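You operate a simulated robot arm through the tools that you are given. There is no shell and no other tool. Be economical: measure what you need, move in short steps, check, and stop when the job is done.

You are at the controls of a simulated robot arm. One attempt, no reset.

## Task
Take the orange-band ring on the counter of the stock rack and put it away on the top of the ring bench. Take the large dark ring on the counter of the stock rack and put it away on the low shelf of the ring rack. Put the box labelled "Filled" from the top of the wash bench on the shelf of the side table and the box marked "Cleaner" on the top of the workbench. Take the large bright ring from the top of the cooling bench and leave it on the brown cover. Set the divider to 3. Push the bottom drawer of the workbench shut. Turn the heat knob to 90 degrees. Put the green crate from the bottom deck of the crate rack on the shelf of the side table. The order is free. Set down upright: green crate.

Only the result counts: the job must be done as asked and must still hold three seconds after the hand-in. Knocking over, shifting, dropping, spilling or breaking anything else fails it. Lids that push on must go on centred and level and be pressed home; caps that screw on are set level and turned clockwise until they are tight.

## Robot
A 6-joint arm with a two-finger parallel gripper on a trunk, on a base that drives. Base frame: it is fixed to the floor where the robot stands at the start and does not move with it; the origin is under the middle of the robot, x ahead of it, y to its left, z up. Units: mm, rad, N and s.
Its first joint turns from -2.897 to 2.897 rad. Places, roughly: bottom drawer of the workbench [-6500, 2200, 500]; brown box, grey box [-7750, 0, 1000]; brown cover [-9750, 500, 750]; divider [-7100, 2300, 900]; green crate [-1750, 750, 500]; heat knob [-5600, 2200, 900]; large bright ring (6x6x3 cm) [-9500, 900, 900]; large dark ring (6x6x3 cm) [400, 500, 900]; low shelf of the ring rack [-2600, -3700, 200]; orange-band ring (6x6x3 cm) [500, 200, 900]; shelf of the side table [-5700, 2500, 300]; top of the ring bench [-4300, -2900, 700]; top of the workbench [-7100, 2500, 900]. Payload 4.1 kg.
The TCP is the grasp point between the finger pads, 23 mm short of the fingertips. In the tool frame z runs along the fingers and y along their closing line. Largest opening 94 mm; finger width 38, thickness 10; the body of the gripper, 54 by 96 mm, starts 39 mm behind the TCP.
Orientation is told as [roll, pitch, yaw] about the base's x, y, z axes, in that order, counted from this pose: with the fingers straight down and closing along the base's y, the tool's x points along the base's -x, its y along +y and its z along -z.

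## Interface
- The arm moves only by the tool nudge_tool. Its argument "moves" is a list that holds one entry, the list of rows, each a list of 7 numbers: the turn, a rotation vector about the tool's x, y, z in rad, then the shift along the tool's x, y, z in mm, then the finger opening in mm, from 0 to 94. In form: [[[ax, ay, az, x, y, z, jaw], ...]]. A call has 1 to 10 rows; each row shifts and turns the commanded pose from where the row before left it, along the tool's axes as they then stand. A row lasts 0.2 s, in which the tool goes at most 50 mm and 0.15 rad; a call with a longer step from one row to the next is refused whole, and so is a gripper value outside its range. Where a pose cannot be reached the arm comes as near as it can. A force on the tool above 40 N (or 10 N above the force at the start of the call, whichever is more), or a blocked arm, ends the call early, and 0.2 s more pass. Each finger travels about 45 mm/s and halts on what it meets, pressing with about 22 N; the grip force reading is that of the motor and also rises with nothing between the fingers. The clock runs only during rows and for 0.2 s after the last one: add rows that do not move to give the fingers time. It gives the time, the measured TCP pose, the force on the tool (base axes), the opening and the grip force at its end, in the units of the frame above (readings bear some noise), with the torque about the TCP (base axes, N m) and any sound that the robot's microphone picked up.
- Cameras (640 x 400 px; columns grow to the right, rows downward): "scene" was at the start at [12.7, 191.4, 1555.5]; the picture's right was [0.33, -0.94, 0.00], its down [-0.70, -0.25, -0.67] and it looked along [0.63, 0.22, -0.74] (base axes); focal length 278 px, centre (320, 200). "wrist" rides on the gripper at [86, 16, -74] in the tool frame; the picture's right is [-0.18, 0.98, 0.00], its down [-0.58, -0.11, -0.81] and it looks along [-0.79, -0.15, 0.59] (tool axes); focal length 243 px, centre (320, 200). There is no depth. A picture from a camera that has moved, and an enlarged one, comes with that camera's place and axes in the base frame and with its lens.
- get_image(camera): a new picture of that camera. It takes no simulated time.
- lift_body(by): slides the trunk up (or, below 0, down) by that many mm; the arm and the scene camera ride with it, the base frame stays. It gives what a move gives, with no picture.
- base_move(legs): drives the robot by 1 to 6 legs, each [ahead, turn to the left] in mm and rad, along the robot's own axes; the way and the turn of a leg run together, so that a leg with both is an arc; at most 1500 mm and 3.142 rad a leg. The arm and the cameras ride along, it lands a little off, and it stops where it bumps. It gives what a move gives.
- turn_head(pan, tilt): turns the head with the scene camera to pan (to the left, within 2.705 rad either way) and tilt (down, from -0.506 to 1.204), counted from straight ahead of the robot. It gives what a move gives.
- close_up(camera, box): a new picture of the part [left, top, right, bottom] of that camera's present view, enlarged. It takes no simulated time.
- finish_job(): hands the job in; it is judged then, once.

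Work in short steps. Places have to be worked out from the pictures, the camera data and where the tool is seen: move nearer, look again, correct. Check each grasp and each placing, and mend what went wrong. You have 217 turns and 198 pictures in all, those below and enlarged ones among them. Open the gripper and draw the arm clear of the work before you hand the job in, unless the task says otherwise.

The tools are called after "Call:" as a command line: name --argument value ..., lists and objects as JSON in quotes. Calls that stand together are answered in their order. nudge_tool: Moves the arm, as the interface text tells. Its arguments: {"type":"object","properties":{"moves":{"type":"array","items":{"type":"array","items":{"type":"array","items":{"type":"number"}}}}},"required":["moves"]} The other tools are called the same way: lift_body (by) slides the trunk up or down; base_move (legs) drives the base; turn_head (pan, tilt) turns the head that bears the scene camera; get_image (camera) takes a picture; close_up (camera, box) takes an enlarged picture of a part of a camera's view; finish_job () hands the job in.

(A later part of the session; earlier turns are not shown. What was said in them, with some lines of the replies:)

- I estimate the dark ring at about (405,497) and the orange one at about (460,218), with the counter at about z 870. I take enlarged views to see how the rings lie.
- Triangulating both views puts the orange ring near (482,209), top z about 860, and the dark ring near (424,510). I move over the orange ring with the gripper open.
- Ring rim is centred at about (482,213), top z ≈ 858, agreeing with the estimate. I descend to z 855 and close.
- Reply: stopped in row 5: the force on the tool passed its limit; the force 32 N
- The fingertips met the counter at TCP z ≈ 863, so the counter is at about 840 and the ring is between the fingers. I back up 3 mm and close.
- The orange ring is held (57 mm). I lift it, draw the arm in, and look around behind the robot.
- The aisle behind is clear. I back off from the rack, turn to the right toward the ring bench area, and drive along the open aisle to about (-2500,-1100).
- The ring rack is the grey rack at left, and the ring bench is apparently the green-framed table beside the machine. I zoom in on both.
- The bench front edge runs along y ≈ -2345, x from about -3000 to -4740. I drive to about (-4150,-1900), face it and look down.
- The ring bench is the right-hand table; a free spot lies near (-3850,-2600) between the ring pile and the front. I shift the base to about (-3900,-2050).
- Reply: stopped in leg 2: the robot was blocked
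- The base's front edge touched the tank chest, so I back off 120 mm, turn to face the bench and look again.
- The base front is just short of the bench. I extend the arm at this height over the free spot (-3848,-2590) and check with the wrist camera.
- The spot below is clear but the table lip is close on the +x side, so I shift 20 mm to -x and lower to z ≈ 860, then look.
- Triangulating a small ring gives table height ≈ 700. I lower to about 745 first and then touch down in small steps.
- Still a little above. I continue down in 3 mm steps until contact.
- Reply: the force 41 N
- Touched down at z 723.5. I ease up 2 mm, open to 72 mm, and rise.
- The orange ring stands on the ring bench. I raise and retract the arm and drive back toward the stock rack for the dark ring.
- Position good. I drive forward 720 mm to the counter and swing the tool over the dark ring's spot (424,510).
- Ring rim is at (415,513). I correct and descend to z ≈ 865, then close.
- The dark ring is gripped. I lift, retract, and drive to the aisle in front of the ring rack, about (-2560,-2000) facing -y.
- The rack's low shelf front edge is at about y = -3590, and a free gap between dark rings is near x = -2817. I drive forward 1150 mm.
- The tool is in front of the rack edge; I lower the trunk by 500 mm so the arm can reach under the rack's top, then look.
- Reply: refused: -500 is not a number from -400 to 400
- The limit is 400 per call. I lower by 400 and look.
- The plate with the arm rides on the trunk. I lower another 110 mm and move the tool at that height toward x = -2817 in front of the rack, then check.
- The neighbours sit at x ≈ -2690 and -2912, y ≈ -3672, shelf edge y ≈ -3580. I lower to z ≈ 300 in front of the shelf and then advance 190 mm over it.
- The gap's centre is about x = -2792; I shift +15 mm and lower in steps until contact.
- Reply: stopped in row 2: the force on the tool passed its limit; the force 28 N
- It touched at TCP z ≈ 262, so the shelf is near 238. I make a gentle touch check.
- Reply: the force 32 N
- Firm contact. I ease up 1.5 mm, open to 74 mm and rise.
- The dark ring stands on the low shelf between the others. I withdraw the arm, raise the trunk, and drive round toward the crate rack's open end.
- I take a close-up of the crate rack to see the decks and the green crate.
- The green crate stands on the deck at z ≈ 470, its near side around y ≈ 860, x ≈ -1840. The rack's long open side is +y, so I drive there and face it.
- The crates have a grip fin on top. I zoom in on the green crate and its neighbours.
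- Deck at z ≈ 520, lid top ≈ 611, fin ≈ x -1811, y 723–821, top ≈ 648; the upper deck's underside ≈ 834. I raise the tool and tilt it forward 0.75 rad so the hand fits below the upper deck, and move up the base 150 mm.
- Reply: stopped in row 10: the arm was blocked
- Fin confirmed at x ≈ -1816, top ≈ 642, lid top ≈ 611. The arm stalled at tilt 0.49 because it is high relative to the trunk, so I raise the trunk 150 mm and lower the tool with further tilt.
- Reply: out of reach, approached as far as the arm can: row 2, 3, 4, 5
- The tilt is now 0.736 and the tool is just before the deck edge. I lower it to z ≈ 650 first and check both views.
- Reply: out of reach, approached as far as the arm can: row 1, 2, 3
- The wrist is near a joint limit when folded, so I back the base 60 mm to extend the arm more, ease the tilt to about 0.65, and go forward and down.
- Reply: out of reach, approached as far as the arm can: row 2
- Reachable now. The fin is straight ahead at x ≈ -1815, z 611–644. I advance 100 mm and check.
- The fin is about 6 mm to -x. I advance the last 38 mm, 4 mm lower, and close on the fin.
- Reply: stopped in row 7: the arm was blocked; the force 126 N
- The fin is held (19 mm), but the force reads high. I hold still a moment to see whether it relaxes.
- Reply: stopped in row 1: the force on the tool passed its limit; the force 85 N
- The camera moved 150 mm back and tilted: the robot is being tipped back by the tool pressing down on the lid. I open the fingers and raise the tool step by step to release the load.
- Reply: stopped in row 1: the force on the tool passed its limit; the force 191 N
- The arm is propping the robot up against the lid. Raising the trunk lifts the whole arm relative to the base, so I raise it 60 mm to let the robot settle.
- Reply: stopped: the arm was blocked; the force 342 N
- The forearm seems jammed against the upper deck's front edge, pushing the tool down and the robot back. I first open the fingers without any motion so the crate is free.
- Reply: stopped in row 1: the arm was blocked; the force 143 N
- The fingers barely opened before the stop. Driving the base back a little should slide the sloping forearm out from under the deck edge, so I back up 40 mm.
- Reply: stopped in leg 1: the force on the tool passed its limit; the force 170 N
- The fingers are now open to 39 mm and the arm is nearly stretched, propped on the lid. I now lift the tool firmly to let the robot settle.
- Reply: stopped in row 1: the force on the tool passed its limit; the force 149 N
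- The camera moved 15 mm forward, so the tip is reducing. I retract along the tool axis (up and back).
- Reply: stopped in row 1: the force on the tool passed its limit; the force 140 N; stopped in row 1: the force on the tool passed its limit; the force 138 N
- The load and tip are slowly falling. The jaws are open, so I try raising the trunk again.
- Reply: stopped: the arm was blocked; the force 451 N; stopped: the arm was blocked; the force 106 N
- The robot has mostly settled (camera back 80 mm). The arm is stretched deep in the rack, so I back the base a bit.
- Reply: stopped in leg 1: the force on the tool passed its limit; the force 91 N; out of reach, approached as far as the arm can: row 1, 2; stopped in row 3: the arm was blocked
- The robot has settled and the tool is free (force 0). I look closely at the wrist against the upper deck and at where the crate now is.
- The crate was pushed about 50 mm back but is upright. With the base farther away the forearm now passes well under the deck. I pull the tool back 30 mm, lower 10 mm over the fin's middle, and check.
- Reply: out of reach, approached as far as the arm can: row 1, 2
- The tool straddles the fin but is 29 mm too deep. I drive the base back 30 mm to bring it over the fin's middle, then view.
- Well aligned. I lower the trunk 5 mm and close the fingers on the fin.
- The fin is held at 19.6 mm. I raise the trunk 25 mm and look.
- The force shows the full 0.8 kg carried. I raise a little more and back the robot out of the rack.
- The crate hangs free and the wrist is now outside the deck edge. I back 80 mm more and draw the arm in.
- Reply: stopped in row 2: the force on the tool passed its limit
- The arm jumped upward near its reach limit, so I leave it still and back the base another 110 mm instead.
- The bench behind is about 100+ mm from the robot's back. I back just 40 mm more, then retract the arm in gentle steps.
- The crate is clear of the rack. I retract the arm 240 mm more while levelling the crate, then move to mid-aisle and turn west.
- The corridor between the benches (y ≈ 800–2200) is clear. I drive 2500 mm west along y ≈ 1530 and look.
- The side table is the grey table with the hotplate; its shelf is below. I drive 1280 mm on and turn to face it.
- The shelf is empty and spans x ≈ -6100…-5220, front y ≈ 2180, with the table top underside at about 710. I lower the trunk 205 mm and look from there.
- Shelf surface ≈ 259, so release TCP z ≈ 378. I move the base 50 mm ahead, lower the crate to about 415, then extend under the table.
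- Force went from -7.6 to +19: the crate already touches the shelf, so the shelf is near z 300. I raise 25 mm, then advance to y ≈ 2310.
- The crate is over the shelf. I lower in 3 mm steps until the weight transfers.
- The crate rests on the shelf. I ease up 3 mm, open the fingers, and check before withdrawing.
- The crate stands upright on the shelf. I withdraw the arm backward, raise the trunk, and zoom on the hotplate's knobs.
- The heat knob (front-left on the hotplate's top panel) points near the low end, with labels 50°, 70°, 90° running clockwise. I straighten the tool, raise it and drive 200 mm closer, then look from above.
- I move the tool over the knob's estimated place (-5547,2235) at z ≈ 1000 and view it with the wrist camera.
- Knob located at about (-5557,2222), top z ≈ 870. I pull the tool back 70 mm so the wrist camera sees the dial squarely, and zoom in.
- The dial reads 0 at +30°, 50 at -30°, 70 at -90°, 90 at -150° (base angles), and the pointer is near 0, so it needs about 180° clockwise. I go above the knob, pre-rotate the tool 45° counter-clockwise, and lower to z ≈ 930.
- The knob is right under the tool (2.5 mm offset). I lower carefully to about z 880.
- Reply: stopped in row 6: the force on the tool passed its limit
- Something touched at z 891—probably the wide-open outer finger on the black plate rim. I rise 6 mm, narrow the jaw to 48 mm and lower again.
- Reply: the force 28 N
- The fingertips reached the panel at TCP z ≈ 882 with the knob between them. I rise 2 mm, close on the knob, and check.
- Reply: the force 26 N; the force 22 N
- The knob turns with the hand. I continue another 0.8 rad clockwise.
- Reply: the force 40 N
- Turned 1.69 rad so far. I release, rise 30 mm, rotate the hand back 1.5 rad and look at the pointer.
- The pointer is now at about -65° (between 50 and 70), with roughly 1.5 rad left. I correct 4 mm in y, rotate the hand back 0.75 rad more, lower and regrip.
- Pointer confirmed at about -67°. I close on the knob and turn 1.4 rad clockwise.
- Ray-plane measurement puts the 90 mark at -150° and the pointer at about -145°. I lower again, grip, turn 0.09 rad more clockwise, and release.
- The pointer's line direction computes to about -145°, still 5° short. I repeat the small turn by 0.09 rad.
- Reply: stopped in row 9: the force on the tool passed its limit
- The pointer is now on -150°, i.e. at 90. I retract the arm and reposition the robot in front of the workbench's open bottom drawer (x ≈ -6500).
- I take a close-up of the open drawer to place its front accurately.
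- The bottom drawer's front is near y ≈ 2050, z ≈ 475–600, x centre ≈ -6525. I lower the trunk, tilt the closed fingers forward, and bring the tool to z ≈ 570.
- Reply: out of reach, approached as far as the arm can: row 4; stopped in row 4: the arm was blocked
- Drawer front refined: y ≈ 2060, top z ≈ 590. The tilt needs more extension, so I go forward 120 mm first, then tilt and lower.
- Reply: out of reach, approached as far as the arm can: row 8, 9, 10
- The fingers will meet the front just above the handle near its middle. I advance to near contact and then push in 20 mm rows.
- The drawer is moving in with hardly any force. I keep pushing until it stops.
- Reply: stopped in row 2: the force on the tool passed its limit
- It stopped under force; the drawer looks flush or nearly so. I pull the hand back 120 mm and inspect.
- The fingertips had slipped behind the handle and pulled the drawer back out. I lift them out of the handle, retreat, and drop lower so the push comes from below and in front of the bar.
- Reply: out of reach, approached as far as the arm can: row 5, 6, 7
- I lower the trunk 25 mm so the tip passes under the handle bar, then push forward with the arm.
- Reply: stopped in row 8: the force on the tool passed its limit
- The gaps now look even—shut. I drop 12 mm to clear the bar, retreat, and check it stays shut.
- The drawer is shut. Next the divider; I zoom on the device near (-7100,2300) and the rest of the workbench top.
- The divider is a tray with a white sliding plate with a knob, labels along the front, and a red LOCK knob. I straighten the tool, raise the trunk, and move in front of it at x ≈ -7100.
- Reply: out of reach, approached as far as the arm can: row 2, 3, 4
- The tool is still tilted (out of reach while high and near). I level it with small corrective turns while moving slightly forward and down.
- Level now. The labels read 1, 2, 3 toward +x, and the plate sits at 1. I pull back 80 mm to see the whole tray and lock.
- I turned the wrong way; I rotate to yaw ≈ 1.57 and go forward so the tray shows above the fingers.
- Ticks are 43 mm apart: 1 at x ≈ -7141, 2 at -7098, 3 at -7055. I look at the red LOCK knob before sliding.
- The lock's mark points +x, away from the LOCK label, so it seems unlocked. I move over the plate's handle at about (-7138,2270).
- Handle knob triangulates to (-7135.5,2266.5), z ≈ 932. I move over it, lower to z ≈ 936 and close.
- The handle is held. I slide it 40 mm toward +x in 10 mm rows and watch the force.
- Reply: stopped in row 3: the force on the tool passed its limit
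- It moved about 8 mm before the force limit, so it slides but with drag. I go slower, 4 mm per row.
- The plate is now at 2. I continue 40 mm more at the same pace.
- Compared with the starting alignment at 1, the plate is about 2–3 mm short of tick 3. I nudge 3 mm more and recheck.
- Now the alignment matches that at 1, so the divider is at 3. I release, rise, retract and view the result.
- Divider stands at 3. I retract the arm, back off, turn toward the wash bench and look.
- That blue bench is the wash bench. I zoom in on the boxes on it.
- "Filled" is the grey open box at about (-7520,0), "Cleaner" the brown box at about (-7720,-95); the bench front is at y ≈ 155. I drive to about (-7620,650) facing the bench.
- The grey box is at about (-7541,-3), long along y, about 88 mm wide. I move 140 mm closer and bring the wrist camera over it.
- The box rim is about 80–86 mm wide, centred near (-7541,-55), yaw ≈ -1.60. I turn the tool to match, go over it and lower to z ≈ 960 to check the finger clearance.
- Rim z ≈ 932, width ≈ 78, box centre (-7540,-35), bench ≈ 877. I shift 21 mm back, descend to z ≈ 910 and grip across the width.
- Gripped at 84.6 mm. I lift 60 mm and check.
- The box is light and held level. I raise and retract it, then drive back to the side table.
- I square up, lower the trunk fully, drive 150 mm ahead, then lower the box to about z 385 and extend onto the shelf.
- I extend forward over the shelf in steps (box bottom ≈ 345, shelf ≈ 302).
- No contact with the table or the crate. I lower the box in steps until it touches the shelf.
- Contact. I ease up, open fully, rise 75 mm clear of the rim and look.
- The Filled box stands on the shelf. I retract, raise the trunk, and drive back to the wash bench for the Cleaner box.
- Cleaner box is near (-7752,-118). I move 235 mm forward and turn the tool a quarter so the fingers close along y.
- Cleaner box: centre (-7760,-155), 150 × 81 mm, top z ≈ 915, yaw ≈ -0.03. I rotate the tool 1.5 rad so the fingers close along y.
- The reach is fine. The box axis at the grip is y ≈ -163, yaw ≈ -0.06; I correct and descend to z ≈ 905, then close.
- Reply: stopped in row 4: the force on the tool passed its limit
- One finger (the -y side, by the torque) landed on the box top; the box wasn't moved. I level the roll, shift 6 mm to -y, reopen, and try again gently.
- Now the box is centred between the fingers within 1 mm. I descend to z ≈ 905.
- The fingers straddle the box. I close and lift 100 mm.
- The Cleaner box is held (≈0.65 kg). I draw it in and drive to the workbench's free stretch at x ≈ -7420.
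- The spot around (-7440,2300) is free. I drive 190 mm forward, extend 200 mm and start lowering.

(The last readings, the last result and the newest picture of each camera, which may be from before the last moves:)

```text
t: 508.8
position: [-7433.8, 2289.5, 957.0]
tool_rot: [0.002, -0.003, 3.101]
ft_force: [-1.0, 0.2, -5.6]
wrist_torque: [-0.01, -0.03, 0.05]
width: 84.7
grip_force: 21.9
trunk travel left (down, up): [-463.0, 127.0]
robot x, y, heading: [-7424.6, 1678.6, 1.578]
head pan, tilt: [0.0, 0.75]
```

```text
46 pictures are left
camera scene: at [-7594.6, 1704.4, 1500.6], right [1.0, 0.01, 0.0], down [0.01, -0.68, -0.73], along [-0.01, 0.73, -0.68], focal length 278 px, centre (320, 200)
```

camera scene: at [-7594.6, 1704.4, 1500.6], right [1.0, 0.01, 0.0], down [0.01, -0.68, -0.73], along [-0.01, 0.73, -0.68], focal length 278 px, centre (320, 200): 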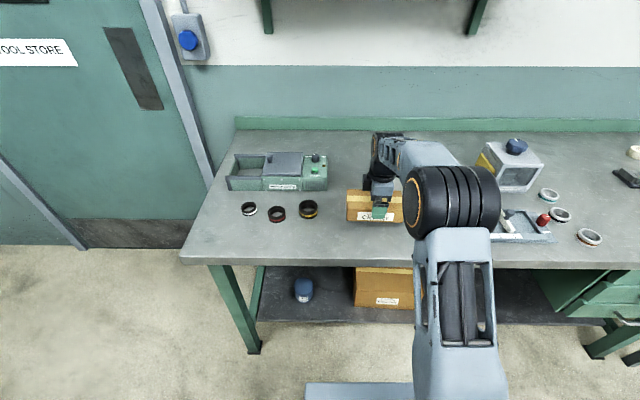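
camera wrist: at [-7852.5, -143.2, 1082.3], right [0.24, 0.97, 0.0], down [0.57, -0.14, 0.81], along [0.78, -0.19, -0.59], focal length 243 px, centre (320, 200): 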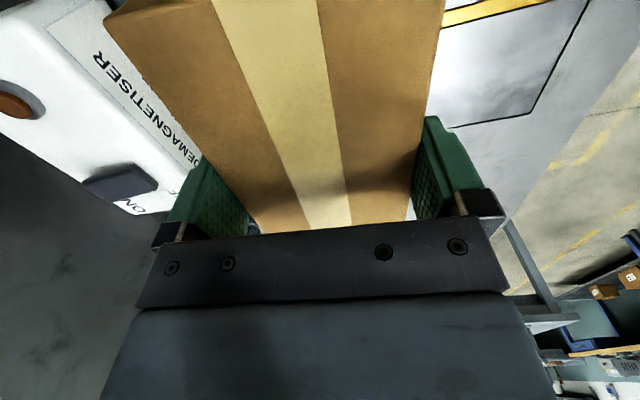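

Clear around. I lower in small steps to touch down.

Call:
nudge_tool --moves '[[[0, 0, 0, 0, 0, 20, 60], [0, 0, 0, 0, 0, 10, 60], [0, 0, 0, 0, 0, 4, 60], [0, 0, 0, 0, 0, 4, 60], [0, 0, 0, 0, 0, 4, 60], [0, 0, 0, 0, 0, 4, 60], [0, 0, 0, 0, 0, 4, 60], [0, 0, 0, 0, 0, 4, 60], [0, 0, 0, 0, 0, 4, 60]]]'

```text
t: 510.9
position: [-7433.4, 2287.7, 903.1]
tool_rot: [-0.003, -0.003, 3.1]
ft_force: [-0.6, -7.7, 15.6]
wrist_torque: [-1.18, -0.1, -0.07]
width: 84.9
grip_force: 22.1
trunk travel left (down, up): [-463.0, 127.0]
robot x, y, heading: [-7424.3, 1682.4, 1.577]
head pan, tilt: [0.0, 0.75]
stopped in row 9: the force on the tool passed its limit (the readings are from after the stop); the commanded pose is now the measured one
```

Touched down at z 903. I ease up 2 mm, open, rise and verify.

Call:
nudge_tool --moves '[[[0, 0, 0, 0, 0, -2, 60], [0, 0, 0, 0, 0, 0, 94], [0, 0, 0, 0, 0, 0, 94], [0, 0, 0, 0, 0, -15, 94], [0, 0, 0, 0, 0, -30, 94], [0, 0, 0, 0, 0, -40, 94], [0, 0, 0, 0, 0, -40, 94], [0, 0, 0, 0, 0, 0, 94]]]'

Call:
get_image --camera "wrist"

```text
t: 512.6
position: [-7432.9, 2288.4, 1027.8]
tool_rot: [-0.002, -0.002, 3.1]
ft_force: [0.5, -0.2, 0.5]
wrist_torque: [-0.06, 0.04, -0.03]
width: 94.0
grip_force: 0.0
trunk travel left (down, up): [-463.0, 127.0]
robot x, y, heading: [-7425.7, 1680.8, 1.584]
head pan, tilt: [0.0, 0.75]
```

```text
45 pictures are left
camera wrist: at [-7348.4, 2271.0, 1101.7], right [-0.23, -0.97, 0.0], down [-0.57, 0.13, 0.81], along [-0.79, 0.18, -0.59], focal length 243 px, centre (320, 200)
```

wrist: 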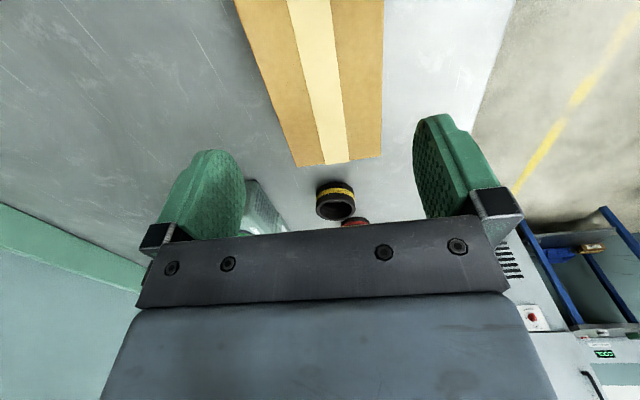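

The Cleaner box stands on the workbench. I retract the arm, turn the tool back, and drive toward the cooling bench (front x ≈ -9480).

Call:
nudge_tool --moves '[[[0, 0, 0.15, 0, 30, 0, 94], [0, 0, 0.15, -4, 35, 0, 94], [0, 0, 0.15, -10, 34, 0, 94], [0, 0, 0.15, -15, 32, 0, 94], [0, 0, 0.15, 0, 0, 0, 94], [0, 0, 0.15, 0, 0, 0, 94], [0, 0, 0.15, 0, 0, 0, 94], [0, 0, 0.15, 0, 0, 0, 94], [0, 0, 0.15, 0, 0, 0, 94], [0, 0, 0.15, 0, 0, 0, 94]]]'

Call:
base_move --legs '[[-330, 0], [0, 1.938], [1500, 0], [0, -0.38]]'

Call:
turn_head --pan 0.0 --tilt 0.5

Call:
get_image --camera "scene"

```text
t: 514.9
position: [-7494.5, 2175.4, 1027.8]
tool_rot: [0.003, -0.003, 1.596]
ft_force: [0.1, -0.2, 0.8]
wrist_torque: [0.0, 0.0, -0.02]
width: 94.3
grip_force: 0.1
trunk travel left (down, up): [-463.0, 127.0]
robot x, y, heading: [-7425.6, 1689.5, 1.578]
head pan, tilt: [0.0, 0.75]
```

```text
t: 529.8
position: [-9298.5, 711.2, 1026.8]
tool_rot: [0.004, -0.002, -3.097]
ft_force: [0.1, -0.2, 0.2]
wrist_torque: [0.02, -0.02, 0.02]
width: 93.8
grip_force: 0.1
trunk travel left (down, up): [-463.0, 127.0]
robot x, y, heading: [-8805.6, 791.3, -3.114]
head pan, tilt: [0.0, 0.75]
```

```text
t: 530.6
position: [-9297.8, 711.0, 1027.9]
tool_rot: [0.003, -0.003, -3.095]
ft_force: [-0.5, 0.6, -0.3]
wrist_torque: [0.02, -0.01, 0.03]
width: 94.0
grip_force: 0.1
trunk travel left (down, up): [-463.0, 127.0]
robot x, y, heading: [-8807.9, 784.1, -3.113]
head pan, tilt: [0.0, 0.499]
```

```text
44 pictures are left
camera scene: at [-8835.7, 617.6, 1522.5], right [-0.02, 1.0, 0.0], down [0.48, 0.01, -0.88], along [-0.88, -0.02, -0.48], focal length 278 px, centre (320, 200)
```

scene: 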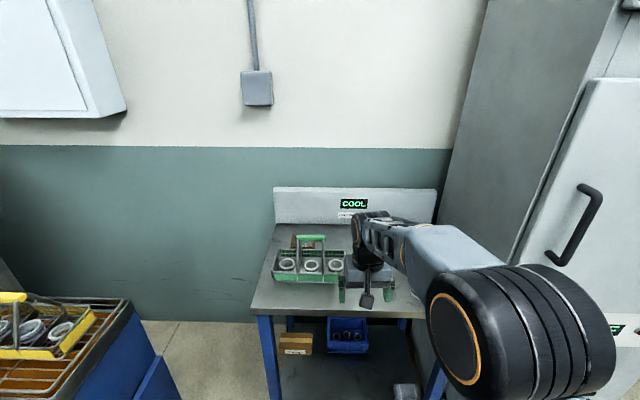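

I zoom in on the cooling bench.

Call:
close_up --camera "scene" --box '[240, 180, 450, 310]'

```text
3.05 times, centred on (345, 245) of scene
camera zoom: at [-8835.7, 617.6, 1522.5], right [-0.02, 1.0, 0.0], down [0.48, 0.01, -0.88], along [-0.88, -0.02, -0.48], focal length 847 px, centre (244, 63)
```

zoom: 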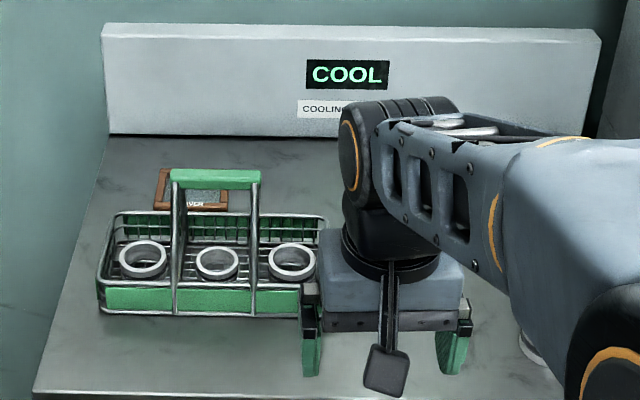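

A brown-framed plate labelled "…OVER" (the brown cover) lies behind the basket; the lone ring is at the right, hidden by the arm. I raise the tool, swing it to y ≈ 880 and drive 130 mm ahead.

Call:
nudge_tool --moves '[[[0, 0, 0.02, 0, -33, -15, 94], [0, 0, 0, 0, -33, -15, 94], [0, 0, 0, 0, -33, 0, 94], [0, 0, 0, 0, -33, 0, 94], [0, 0, 0, 0, -33, 0, 94], [0, 0, 0, 0, 0, 0, 94]]]'

Call:
base_move --legs '[[0, -0.028], [130, 0]]'

Call:
turn_head --pan 0.0 --tilt 0.75

Call:
get_image --camera "wrist"

Call:
get_image --camera "scene"

```text
t: 532.0
position: [-9302.2, 874.9, 1057.5]
tool_rot: [0.002, -0.001, -3.117]
ft_force: [-0.2, 1.1, 0.1]
wrist_torque: [-0.04, -0.01, -0.05]
width: 94.0
grip_force: 0.2
trunk travel left (down, up): [-463.0, 127.0]
robot x, y, heading: [-8808.4, 785.6, -3.121]
head pan, tilt: [0.0, 0.499]
```

```text
t: 533.6
position: [-9430.7, 887.8, 1058.6]
tool_rot: [0.003, -0.003, -3.141]
ft_force: [-0.1, 0.0, -0.5]
wrist_torque: [0.01, 0.02, 0.0]
width: 94.2
grip_force: 0.1
trunk travel left (down, up): [-463.0, 127.0]
robot x, y, heading: [-8934.2, 787.1, 3.142]
head pan, tilt: [0.0, 0.499]
```

```text
t: 534.4
position: [-9430.0, 888.8, 1058.6]
tool_rot: [0.004, -0.001, -3.143]
ft_force: [0.0, -0.1, -0.2]
wrist_torque: [-0.01, -0.01, 0.01]
width: 93.9
grip_force: 0.1
trunk travel left (down, up): [-463.0, 127.0]
robot x, y, heading: [-8938.6, 786.2, 3.14]
head pan, tilt: [0.0, 0.75]
```

```text
42 pictures are left
camera wrist: at [-9344.8, 873.8, 1132.9], right [-0.18, -0.98, 0.0], down [-0.58, 0.11, 0.81], along [-0.79, 0.15, -0.59], focal length 243 px, centre (320, 200)
```

wrist: 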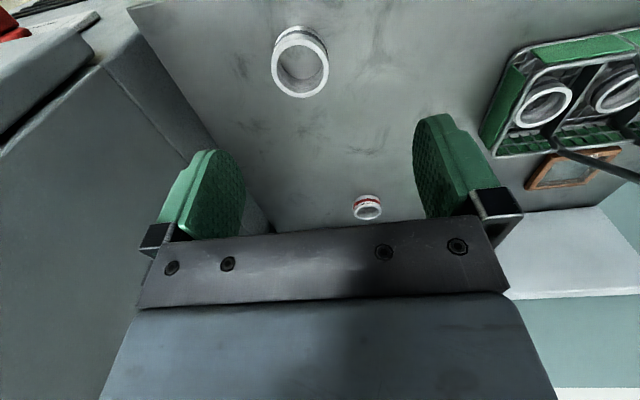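

```text
41 pictures are left
camera scene: at [-8962.5, 618.7, 1500.7], right [0.0, 1.0, 0.0], down [0.68, 0.0, -0.73], along [-0.73, 0.0, -0.68], focal length 278 px, centre (320, 200)
```

scene: 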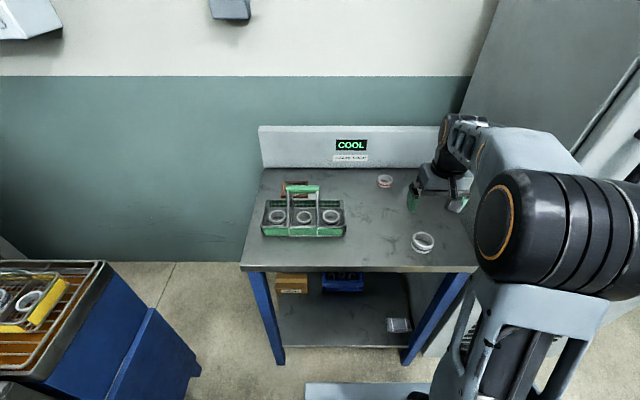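

The plain bright ring is at about (-9460,915), top z ≈ 870; the cover is near (-9724,501) behind the basket, whose handle reaches about z 986. I move over the ring and check at z ≈ 955.

Call:
nudge_tool --moves '[[[0, 0, 0, -15, -13, 25, 94], [0, 0, 0, -15, -13, 25, 94], [0, 0, 0, 0, 0, 30, 94], [0, 0, 0, 0, 0, 23, 94], [0, 0, 0, 0, 0, 0, 94]]]'

Call:
get_image --camera "wrist"

```text
t: 535.6
position: [-9461.2, 912.6, 956.4]
tool_rot: [0.003, -0.002, -3.143]
ft_force: [-0.4, -0.1, 0.0]
wrist_torque: [-0.02, 0.0, -0.04]
width: 93.7
grip_force: 0.0
trunk travel left (down, up): [-463.0, 127.0]
robot x, y, heading: [-8932.8, 790.9, 3.142]
head pan, tilt: [0.0, 0.75]
```

```text
40 pictures are left
camera wrist: at [-9375.7, 898.0, 1030.6], right [-0.18, -0.98, 0.0], down [-0.58, 0.11, 0.81], along [-0.79, 0.15, -0.59], focal length 243 px, centre (320, 200)
```

wrist: 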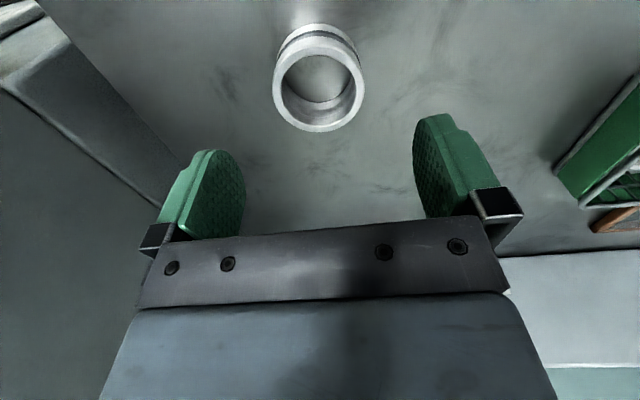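

Ring centre (-9457,914) matches the tool. I descend until contact, back off, and close.

Call:
nudge_tool --moves '[[[0, 0, 0, 4, -1, 30, 94], [0, 0, 0, 0, 0, 30, 94], [0, 0, 0, 0, 0, 6, 94], [0, 0, 0, 0, 0, 5, 94], [0, 0, 0, 0, 0, 4, 94], [0, 0, 0, 0, 0, 4, 94], [0, 0, 0, 0, 0, 4, 94], [0, 0, 0, 0, 0, 4, 94]]]'

```text
t: 537.1
position: [-9456.0, 913.9, 882.4]
tool_rot: [0.0, -0.013, 3.139]
ft_force: [10.3, -0.8, 19.2]
wrist_torque: [0.39, -0.62, -0.47]
width: 92.9
grip_force: 0.1
trunk travel left (down, up): [-463.0, 127.0]
robot x, y, heading: [-8936.6, 784.1, 3.143]
head pan, tilt: [0.0, 0.75]
stopped in row 7: the force on the tool passed its limit (the readings are from after the stop); the commanded pose is now the measured one
```

Fingertips at the bench (≈859). I back off 2 mm, close, and lift.

Call:
nudge_tool --moves '[[[0, 0, 0, 0, 0, -2, 94], [0, 0, 0, 0, 0, 0, 40], [0, 0, 0, 0, 0, 0, 40], [0, 0, 0, 0, 0, 0, 40], [0, 0, 0, 0, 0, 0, 40]]]'

Call:
nudge_tool --moves '[[[0, 0, 0, 0, 0, -25, 40], [0, 0, 0, 0, 0, -40, 40], [0, 0, 0, 0, 0, -40, 40], [0, 0, 0, 0, 0, -40, 40], [0, 0, 0, 30, 20, -30, 40], [0, 0, 0, 30, 20, 0, 40], [0, 0, 0, 30, 30, 0, 40], [0, 0, 0, 30, 30, 0, 40], [0, 0, 0, 0, 0, 0, 40]]]'

Call:
get_image --camera "wrist"

```text
t: 538.3
position: [-9456.7, 915.4, 882.8]
tool_rot: [0.001, -0.015, -3.142]
ft_force: [-2.5, 1.9, 13.1]
wrist_torque: [0.0, 0.03, 0.14]
width: 56.6
grip_force: 22.2
trunk travel left (down, up): [-463.0, 127.0]
robot x, y, heading: [-8939.0, 787.6, 3.136]
head pan, tilt: [0.0, 0.75]
```

```text
t: 540.3
position: [-9336.6, 815.7, 1053.2]
tool_rot: [0.001, -0.011, 3.142]
ft_force: [0.5, -0.4, -2.4]
wrist_torque: [-0.02, 0.03, -0.01]
width: 56.6
grip_force: 21.9
trunk travel left (down, up): [-463.0, 127.0]
robot x, y, heading: [-8938.3, 784.8, 3.141]
head pan, tilt: [0.0, 0.75]
```

```text
39 pictures are left
camera wrist: at [-9251.1, 801.5, 1127.5], right [-0.18, -0.98, 0.0], down [-0.57, 0.11, 0.81], along [-0.8, 0.15, -0.58], focal length 243 px, centre (320, 200)
```

wrist: 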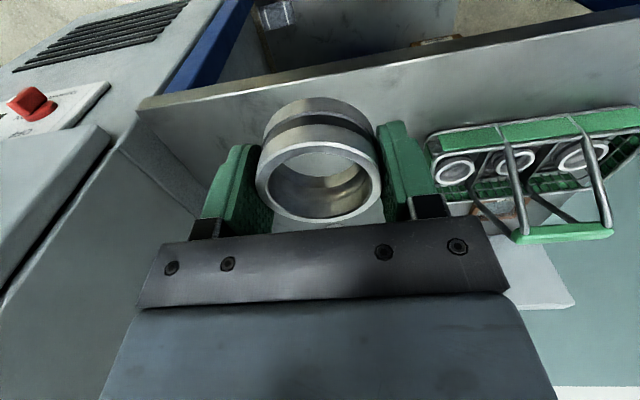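

The bright ring is held. To keep the forearm beside the basket handle I shift the robot to y ≈ 470 by zig-zag in open space, and raise the trunk for more clearance.

Call:
base_move --legs '[[-700, 0], [0, 0.25], [640, 0], [0, -0.25]]'

Call:
base_move --legs '[[-600, 0], [0, 0.25], [640, 0], [0, -0.25]]'

Call:
lift_body --by 110

Call:
turn_head --pan 0.1 --tilt 0.75

Call:
get_image --camera "scene"

```text
t: 549.1
position: [-9264.5, 648.2, 1053.7]
tool_rot: [-0.001, -0.01, -3.136]
ft_force: [0.3, 0.5, -1.8]
wrist_torque: [-0.02, -0.02, -0.02]
width: 56.6
grip_force: 21.8
trunk travel left (down, up): [-463.0, 127.0]
robot x, y, heading: [-8864.0, 622.0, -3.136]
head pan, tilt: [0.0, 0.75]
```

```text
t: 557.4
position: [-9295.8, 490.2, 1053.6]
tool_rot: [0.001, -0.012, -3.138]
ft_force: [0.1, 0.6, -1.3]
wrist_torque: [-0.01, 0.01, 0.01]
width: 56.5
grip_force: 22.2
trunk travel left (down, up): [-463.0, 127.0]
robot x, y, heading: [-8894.5, 464.5, -3.141]
head pan, tilt: [0.0, 0.75]
```

```text
t: 558.9
position: [-9296.8, 490.0, 1163.4]
tool_rot: [-0.001, -0.01, -3.138]
ft_force: [-1.1, 0.7, -2.5]
wrist_torque: [0.0, -0.01, 0.02]
width: 56.9
grip_force: 22.2
trunk travel left (down, up): [-573.0, 17.0]
robot x, y, heading: [-8896.1, 458.2, -3.138]
head pan, tilt: [0.0, 0.75]
```

```text
t: 559.5
position: [-9296.3, 489.4, 1163.4]
tool_rot: [0.0, -0.01, -3.138]
ft_force: [-0.2, -0.1, -2.2]
wrist_torque: [-0.04, -0.03, -0.01]
width: 56.6
grip_force: 22.0
trunk travel left (down, up): [-573.0, 17.0]
robot x, y, heading: [-8895.9, 461.0, -3.135]
head pan, tilt: [0.099, 0.75]
```

```text
38 pictures are left
camera scene: at [-8920.1, 285.6, 1610.6], right [-0.1, 0.99, 0.0], down [0.68, 0.07, -0.73], along [-0.73, -0.07, -0.68], focal length 278 px, centre (320, 200)
```

scene: 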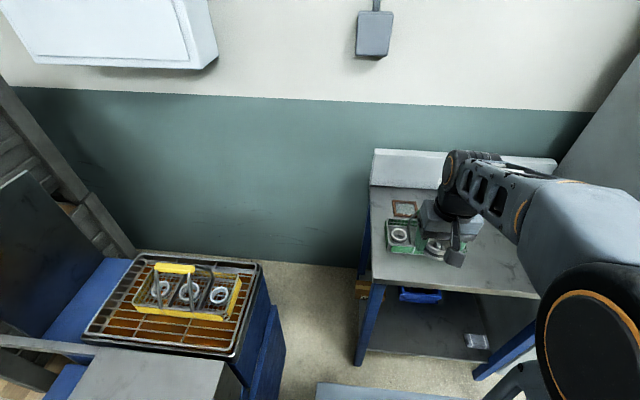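

The cover is at about (-9703,535). I drive 130 mm ahead and extend over the basket at z ≈ 1100, then look down.

Call:
base_move --legs '[[132, 0]]'

Call:
nudge_tool --moves '[[[0, 0, 0, -38, -6, 9, 40], [0, 0, 0, -38, -6, 9, 40], [0, 0, 0, -38, -6, 9, 40], [0, 0, 0, -38, -6, 9, 40], [0, 0, 0, -38, -6, 9, 40], [0, 0, 0, -38, -6, 9, 40], [0, 0, 0, 0, 0, 0, 40]]]'

Call:
get_image --camera "wrist"

Call:
get_image --camera "scene"

```text
t: 560.8
position: [-9432.0, 489.5, 1163.2]
tool_rot: [0.001, -0.009, -3.139]
ft_force: [-0.5, 1.1, -2.0]
wrist_torque: [0.0, -0.03, 0.0]
width: 56.5
grip_force: 22.1
trunk travel left (down, up): [-573.0, 17.0]
robot x, y, heading: [-9032.4, 461.8, -3.136]
head pan, tilt: [0.099, 0.75]
```

```text
t: 562.4
position: [-9656.1, 525.1, 1111.4]
tool_rot: [0.0, -0.011, -3.139]
ft_force: [0.3, 0.1, -2.6]
wrist_torque: [0.01, 0.01, 0.02]
width: 56.5
grip_force: 22.0
trunk travel left (down, up): [-573.0, 17.0]
robot x, y, heading: [-9029.8, 459.1, -3.143]
head pan, tilt: [0.099, 0.75]
```

```text
37 pictures are left
camera wrist: at [-9570.9, 511.2, 1185.2], right [-0.18, -0.98, 0.0], down [-0.57, 0.11, 0.81], along [-0.8, 0.15, -0.58], focal length 243 px, centre (320, 200)
```

wrist: 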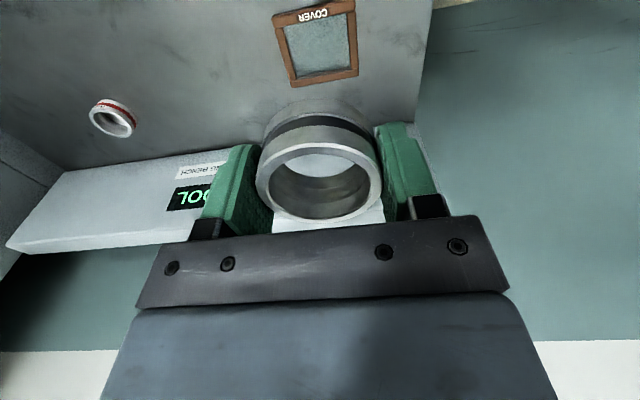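

```text
36 pictures are left
camera scene: at [-9054.2, 285.3, 1610.6], right [-0.1, 0.99, 0.0], down [0.68, 0.07, -0.73], along [-0.73, -0.07, -0.68], focal length 278 px, centre (320, 200)
```

scene: 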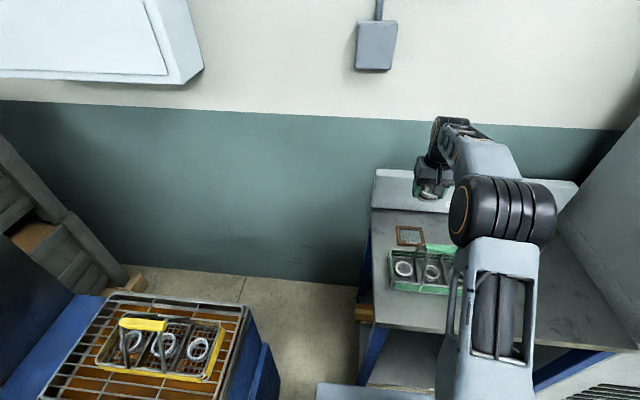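

The cover's centre is (-9699,537). I move over it, lower to z ≈ 950 and check.

Call:
nudge_tool --moves '[[[0, 0, 0, -22, -6, 10, 40], [0, 0, 0, -21, -6, 10, 40], [0, 0, 0, 0, 0, 40, 40], [0, 0, 0, 0, 0, 40, 40], [0, 0, 0, 0, 0, 40, 40], [0, 0, 0, 0, 0, 20, 40], [0, 0, 0, 0, 0, 0, 40]]]'

Call:
get_image --camera "wrist"

Call:
close_up --camera "scene" --box '[350, 150, 550, 310]'

```text
t: 564.0
position: [-9704.9, 537.2, 952.2]
tool_rot: [-0.001, -0.011, -3.138]
ft_force: [0.5, 0.5, -1.9]
wrist_torque: [-0.02, -0.01, -0.01]
width: 56.7
grip_force: 21.7
trunk travel left (down, up): [-573.0, 17.0]
robot x, y, heading: [-9031.4, 462.2, -3.14]
head pan, tilt: [0.099, 0.75]
```

```text
35 pictures are left
camera wrist: at [-9618.3, 523.4, 1025.7], right [-0.18, -0.98, 0.0], down [-0.57, 0.11, 0.81], along [-0.8, 0.15, -0.58], focal length 243 px, centre (320, 200)
```

wrist: 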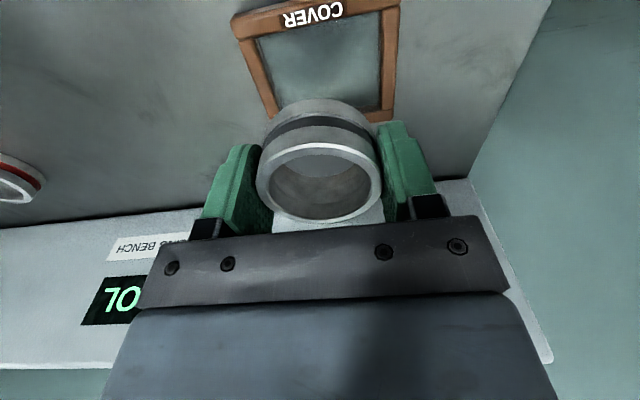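

```text
2.50 times, centred on (450, 230) of scene
camera zoom: at [-9054.3, 285.3, 1610.6], right [-0.1, 0.99, 0.0], down [0.68, 0.07, -0.73], along [-0.73, -0.07, -0.68], focal length 695 px, centre (-5, 125)
```

zoom: 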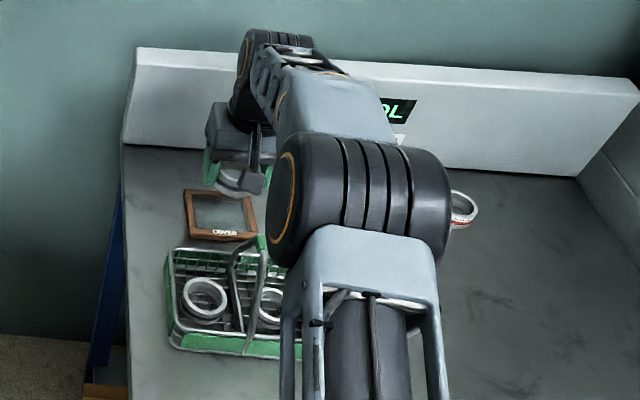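

The ring is centred over the cover within 3 mm and the elbow is high above the basket. I lower until contact.

Call:
nudge_tool --moves '[[[0, 0, 0, 2, 1, 25, 40], [0, 0, 0, 0, 0, 15, 40], [0, 0, 0, 0, 0, 4, 40], [0, 0, 0, 0, 0, 4, 40], [0, 0, 0, 0, 0, 4, 40], [0, 0, 0, 0, 0, 3, 40], [0, 0, 0, 0, 0, 3, 40], [0, 0, 0, 0, 0, 3, 40], [0, 0, 0, 0, 0, 3, 40]]]'

Call:
get_image --camera "wrist"

```text
t: 566.0
position: [-9702.2, 534.6, 894.6]
tool_rot: [-0.002, -0.023, -3.137]
ft_force: [-1.1, -1.3, 39.8]
wrist_torque: [-0.14, -0.88, -0.05]
width: 56.7
grip_force: 22.2
trunk travel left (down, up): [-573.0, 17.0]
robot x, y, heading: [-9030.9, 465.3, -3.135]
head pan, tilt: [0.099, 0.75]
```

```text
33 pictures are left
camera wrist: at [-9615.4, 521.2, 967.9], right [-0.18, -0.98, 0.0], down [-0.56, 0.11, 0.82], along [-0.81, 0.15, -0.57], focal length 243 px, centre (320, 200)
```

wrist: 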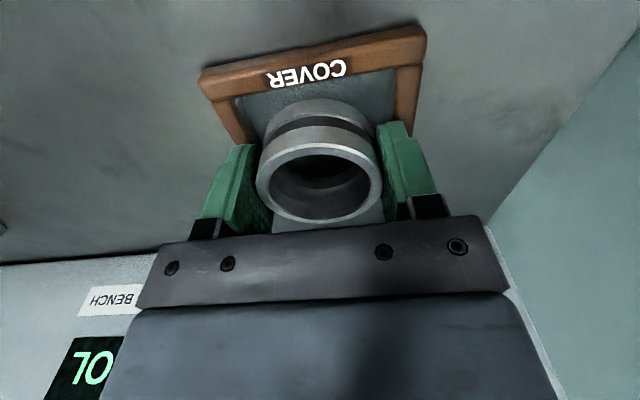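

It rests on the cover (40 N press). I ease up in small steps to unload before opening.

Call:
nudge_tool --moves '[[[0, 0, 0, 0, 0, -3, 40], [0, 0, 0, 0, 0, -2, 40], [0, 0, 0, 0, 0, 0, 40]]]'

```text
t: 566.8
position: [-9702.8, 534.7, 894.7]
tool_rot: [0.0, -0.015, -3.137]
ft_force: [-7.8, 0.0, 25.9]
wrist_torque: [-0.04, -0.3, 0.03]
width: 56.7
grip_force: 21.9
trunk travel left (down, up): [-573.0, 17.0]
robot x, y, heading: [-9032.6, 458.6, -3.142]
head pan, tilt: [0.099, 0.75]
```

Call:
nudge_tool --moves '[[[0, 0, 0, 0, 0, -3, 40], [0, 0, 0, 0, 0, -2, 40], [0, 0, 0, 0, 0, 0, 40]]]'

```text
t: 567.6
position: [-9701.2, 535.0, 894.9]
tool_rot: [0.002, -0.005, -3.14]
ft_force: [-0.8, -0.3, -0.1]
wrist_torque: [-0.03, 0.09, -0.01]
width: 56.7
grip_force: 21.9
trunk travel left (down, up): [-573.0, 17.0]
robot x, y, heading: [-9029.3, 460.8, -3.14]
head pan, tilt: [0.099, 0.75]
```

Unloaded. I rise 1 mm, open to 72 mm, then go straight up.

Call:
nudge_tool --moves '[[[0, 0, 0, 0, 0, -1, 40], [0, 0, 0, 0, 0, 0, 72], [0, 0, 0, 0, 0, 0, 72], [0, 0, 0, 0, 0, -15, 72], [0, 0, 0, 0, 0, -30, 72], [0, 0, 0, 0, 0, -40, 72], [0, 0, 0, 0, 0, -40, 72], [0, 0, 0, 0, 0, -40, 72], [0, 0, 0, 0, 0, 0, 72]]]'

Call:
get_image --camera "wrist"

```text
t: 569.6
position: [-9702.0, 535.6, 1064.0]
tool_rot: [0.001, -0.011, -3.139]
ft_force: [-0.4, 0.3, -0.6]
wrist_torque: [-0.01, 0.01, 0.01]
width: 71.8
grip_force: 0.1
trunk travel left (down, up): [-573.0, 17.0]
robot x, y, heading: [-9032.6, 464.0, -3.139]
head pan, tilt: [0.099, 0.75]
```

```text
32 pictures are left
camera wrist: at [-9614.7, 521.8, 1137.8], right [-0.18, -0.98, 0.0], down [-0.57, 0.11, 0.81], along [-0.8, 0.15, -0.58], focal length 243 px, centre (320, 200)
```

wrist: 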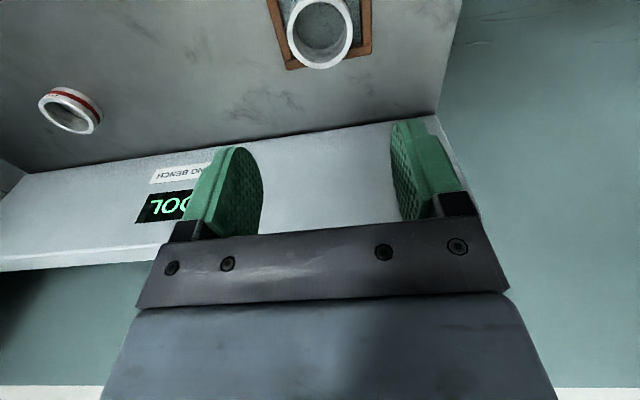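

The bright ring lies on the brown cover. I retract the arm, back away, and check the drawer from a distance.

Call:
nudge_tool --moves '[[[0, 0, 0, 0, 0, -40, 72], [0, 0, 0, 0, 0, -30, 72], [0, 0, 0, 38, 6, 0, 72], [0, 0, 0, 38, 6, 0, 72], [0, 0, 0, 38, 6, 0, 72], [0, 0, 0, 38, 6, 0, 72], [0, 0, 0, 38, 6, 0, 72], [0, 0, 0, 38, 6, 0, 72], [0, 0, 0, 0, 0, 0, 72]]]'

Call:
base_move --legs '[[-1000, 0], [0, -0.3], [-700, 0]]'

Call:
turn_head --pan -1.7 --tilt 0.4

Call:
get_image --camera "scene"

```text
t: 571.6
position: [-9472.6, 500.4, 1132.6]
tool_rot: [0.0, -0.01, -3.137]
ft_force: [0.5, 0.0, -0.4]
wrist_torque: [0.02, -0.02, 0.04]
width: 71.9
grip_force: 0.0
trunk travel left (down, up): [-573.0, 17.0]
robot x, y, heading: [-9032.7, 462.3, -3.139]
head pan, tilt: [0.099, 0.75]
```

```text
t: 580.2
position: [-7986.4, 550.3, 1130.8]
tool_rot: [-0.002, -0.01, 2.765]
ft_force: [-0.3, 0.6, -0.5]
wrist_torque: [0.03, -0.04, -0.03]
width: 71.9
grip_force: 0.1
trunk travel left (down, up): [-573.0, 17.0]
robot x, y, heading: [-7578.6, 376.6, 2.692]
head pan, tilt: [0.099, 0.75]
stopped in leg 3: the robot was blocked; the commanded pose is now the measured one
```

```text
t: 582.0
position: [-7983.2, 553.7, 1132.1]
tool_rot: [0.0, -0.009, 2.763]
ft_force: [0.0, -0.7, -0.5]
wrist_torque: [-0.02, 0.0, 0.0]
width: 72.1
grip_force: 0.1
trunk travel left (down, up): [-573.0, 17.0]
robot x, y, heading: [-7579.0, 376.1, 2.688]
head pan, tilt: [-1.7, 0.4]
```

```text
31 pictures are left
camera scene: at [-7547.4, 274.6, 1641.7], right [0.84, -0.55, 0.0], down [-0.21, -0.33, -0.92], along [0.5, 0.77, -0.39], focal length 278 px, centre (320, 200)
```

scene: 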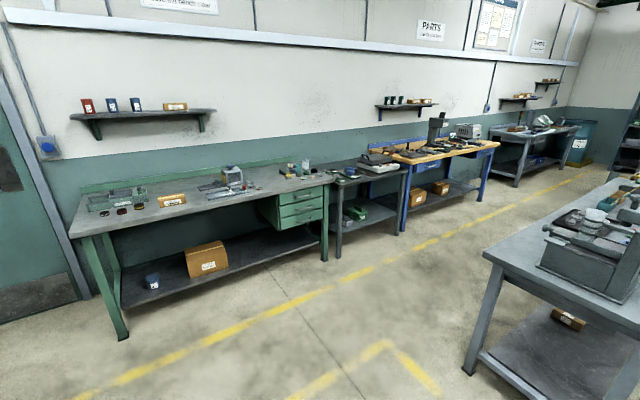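

My backing direction was off and the robot's rear touched the wash bench. I drive forward away from it, and zoom on the drawers meanwhile.

Call:
close_up --camera "scene" --box '[240, 140, 420, 270]'

Call:
base_move --legs '[[400, 0]]'

Call:
turn_head --pan 2.2 --tilt 0.6

Call:
get_image --camera "scene"

```text
3.08 times, centred on (330, 205) of scene
camera zoom: at [-7547.4, 274.6, 1641.7], right [0.84, -0.55, 0.0], down [-0.21, -0.33, -0.92], along [0.5, 0.77, -0.39], focal length 855 px, centre (289, 185)
```

zoom: 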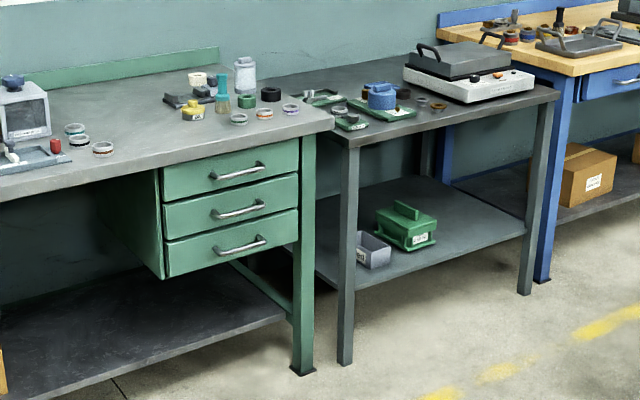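

```text
t: 584.5
position: [-8340.4, 727.6, 1132.6]
tool_rot: [0.0, -0.008, 2.759]
ft_force: [-0.3, -0.8, -0.3]
wrist_torque: [0.01, -0.03, 0.0]
width: 72.2
grip_force: 0.0
trunk travel left (down, up): [-573.0, 17.0]
robot x, y, heading: [-7934.7, 547.1, 2.687]
head pan, tilt: [-1.7, 0.4]
```

```text
t: 587.7
position: [-8340.0, 728.9, 1131.3]
tool_rot: [0.0, -0.009, 2.759]
ft_force: [-1.0, -0.2, 0.0]
wrist_torque: [0.0, 0.03, 0.03]
width: 72.2
grip_force: 0.1
trunk travel left (down, up): [-573.0, 17.0]
robot x, y, heading: [-7938.8, 546.9, 2.69]
head pan, tilt: [2.201, 0.6]
```

```text
29 pictures are left
camera scene: at [-7940.1, 282.5, 1623.5], right [-0.98, -0.18, 0.0], down [-0.1, 0.56, -0.83], along [0.15, -0.81, -0.56], focal length 278 px, centre (320, 200)
```

scene: 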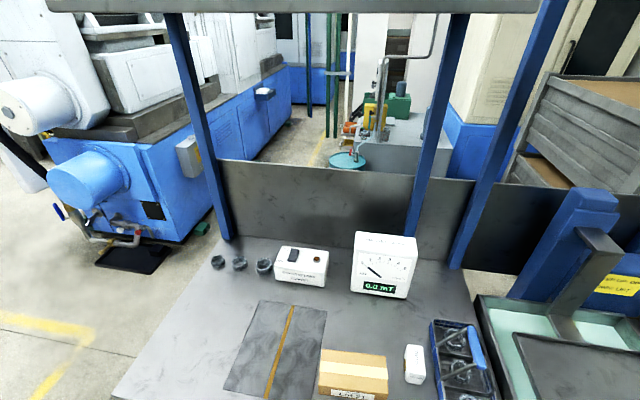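

The drawers are flush, the crate and the Filled box stand upright on the shelf, the Cleaner box is on the workbench, and nothing on the wash bench looks moved. The gripper is open and clear of the work, so I hand in.

Call:
finish_job

```text
The job is handed in.
```

I did every item on the list and handed the job in; the result of the judging is not back yet. Three bumps and one open question could matter:

- **Tipping at the crate rack:** while I was taking the green crate, the arm jammed against the rack and the robot tipped back for a moment. The crate stayed upright, and the other crates looked unmoved.
- **Tank chest bump:** the base touched the chest beside the ring bench.
- **Wash bench bump:** the base touched the wash bench while backing up. I saw nothing moved there.
- **Crate rack sign:** it says no deck may be heavier than the one below. By the labels, with the green crate gone the bottom deck (1.15 kg) is now lighter than the one above it (1.65 kg). I left the other crates where they were, as the task asked.
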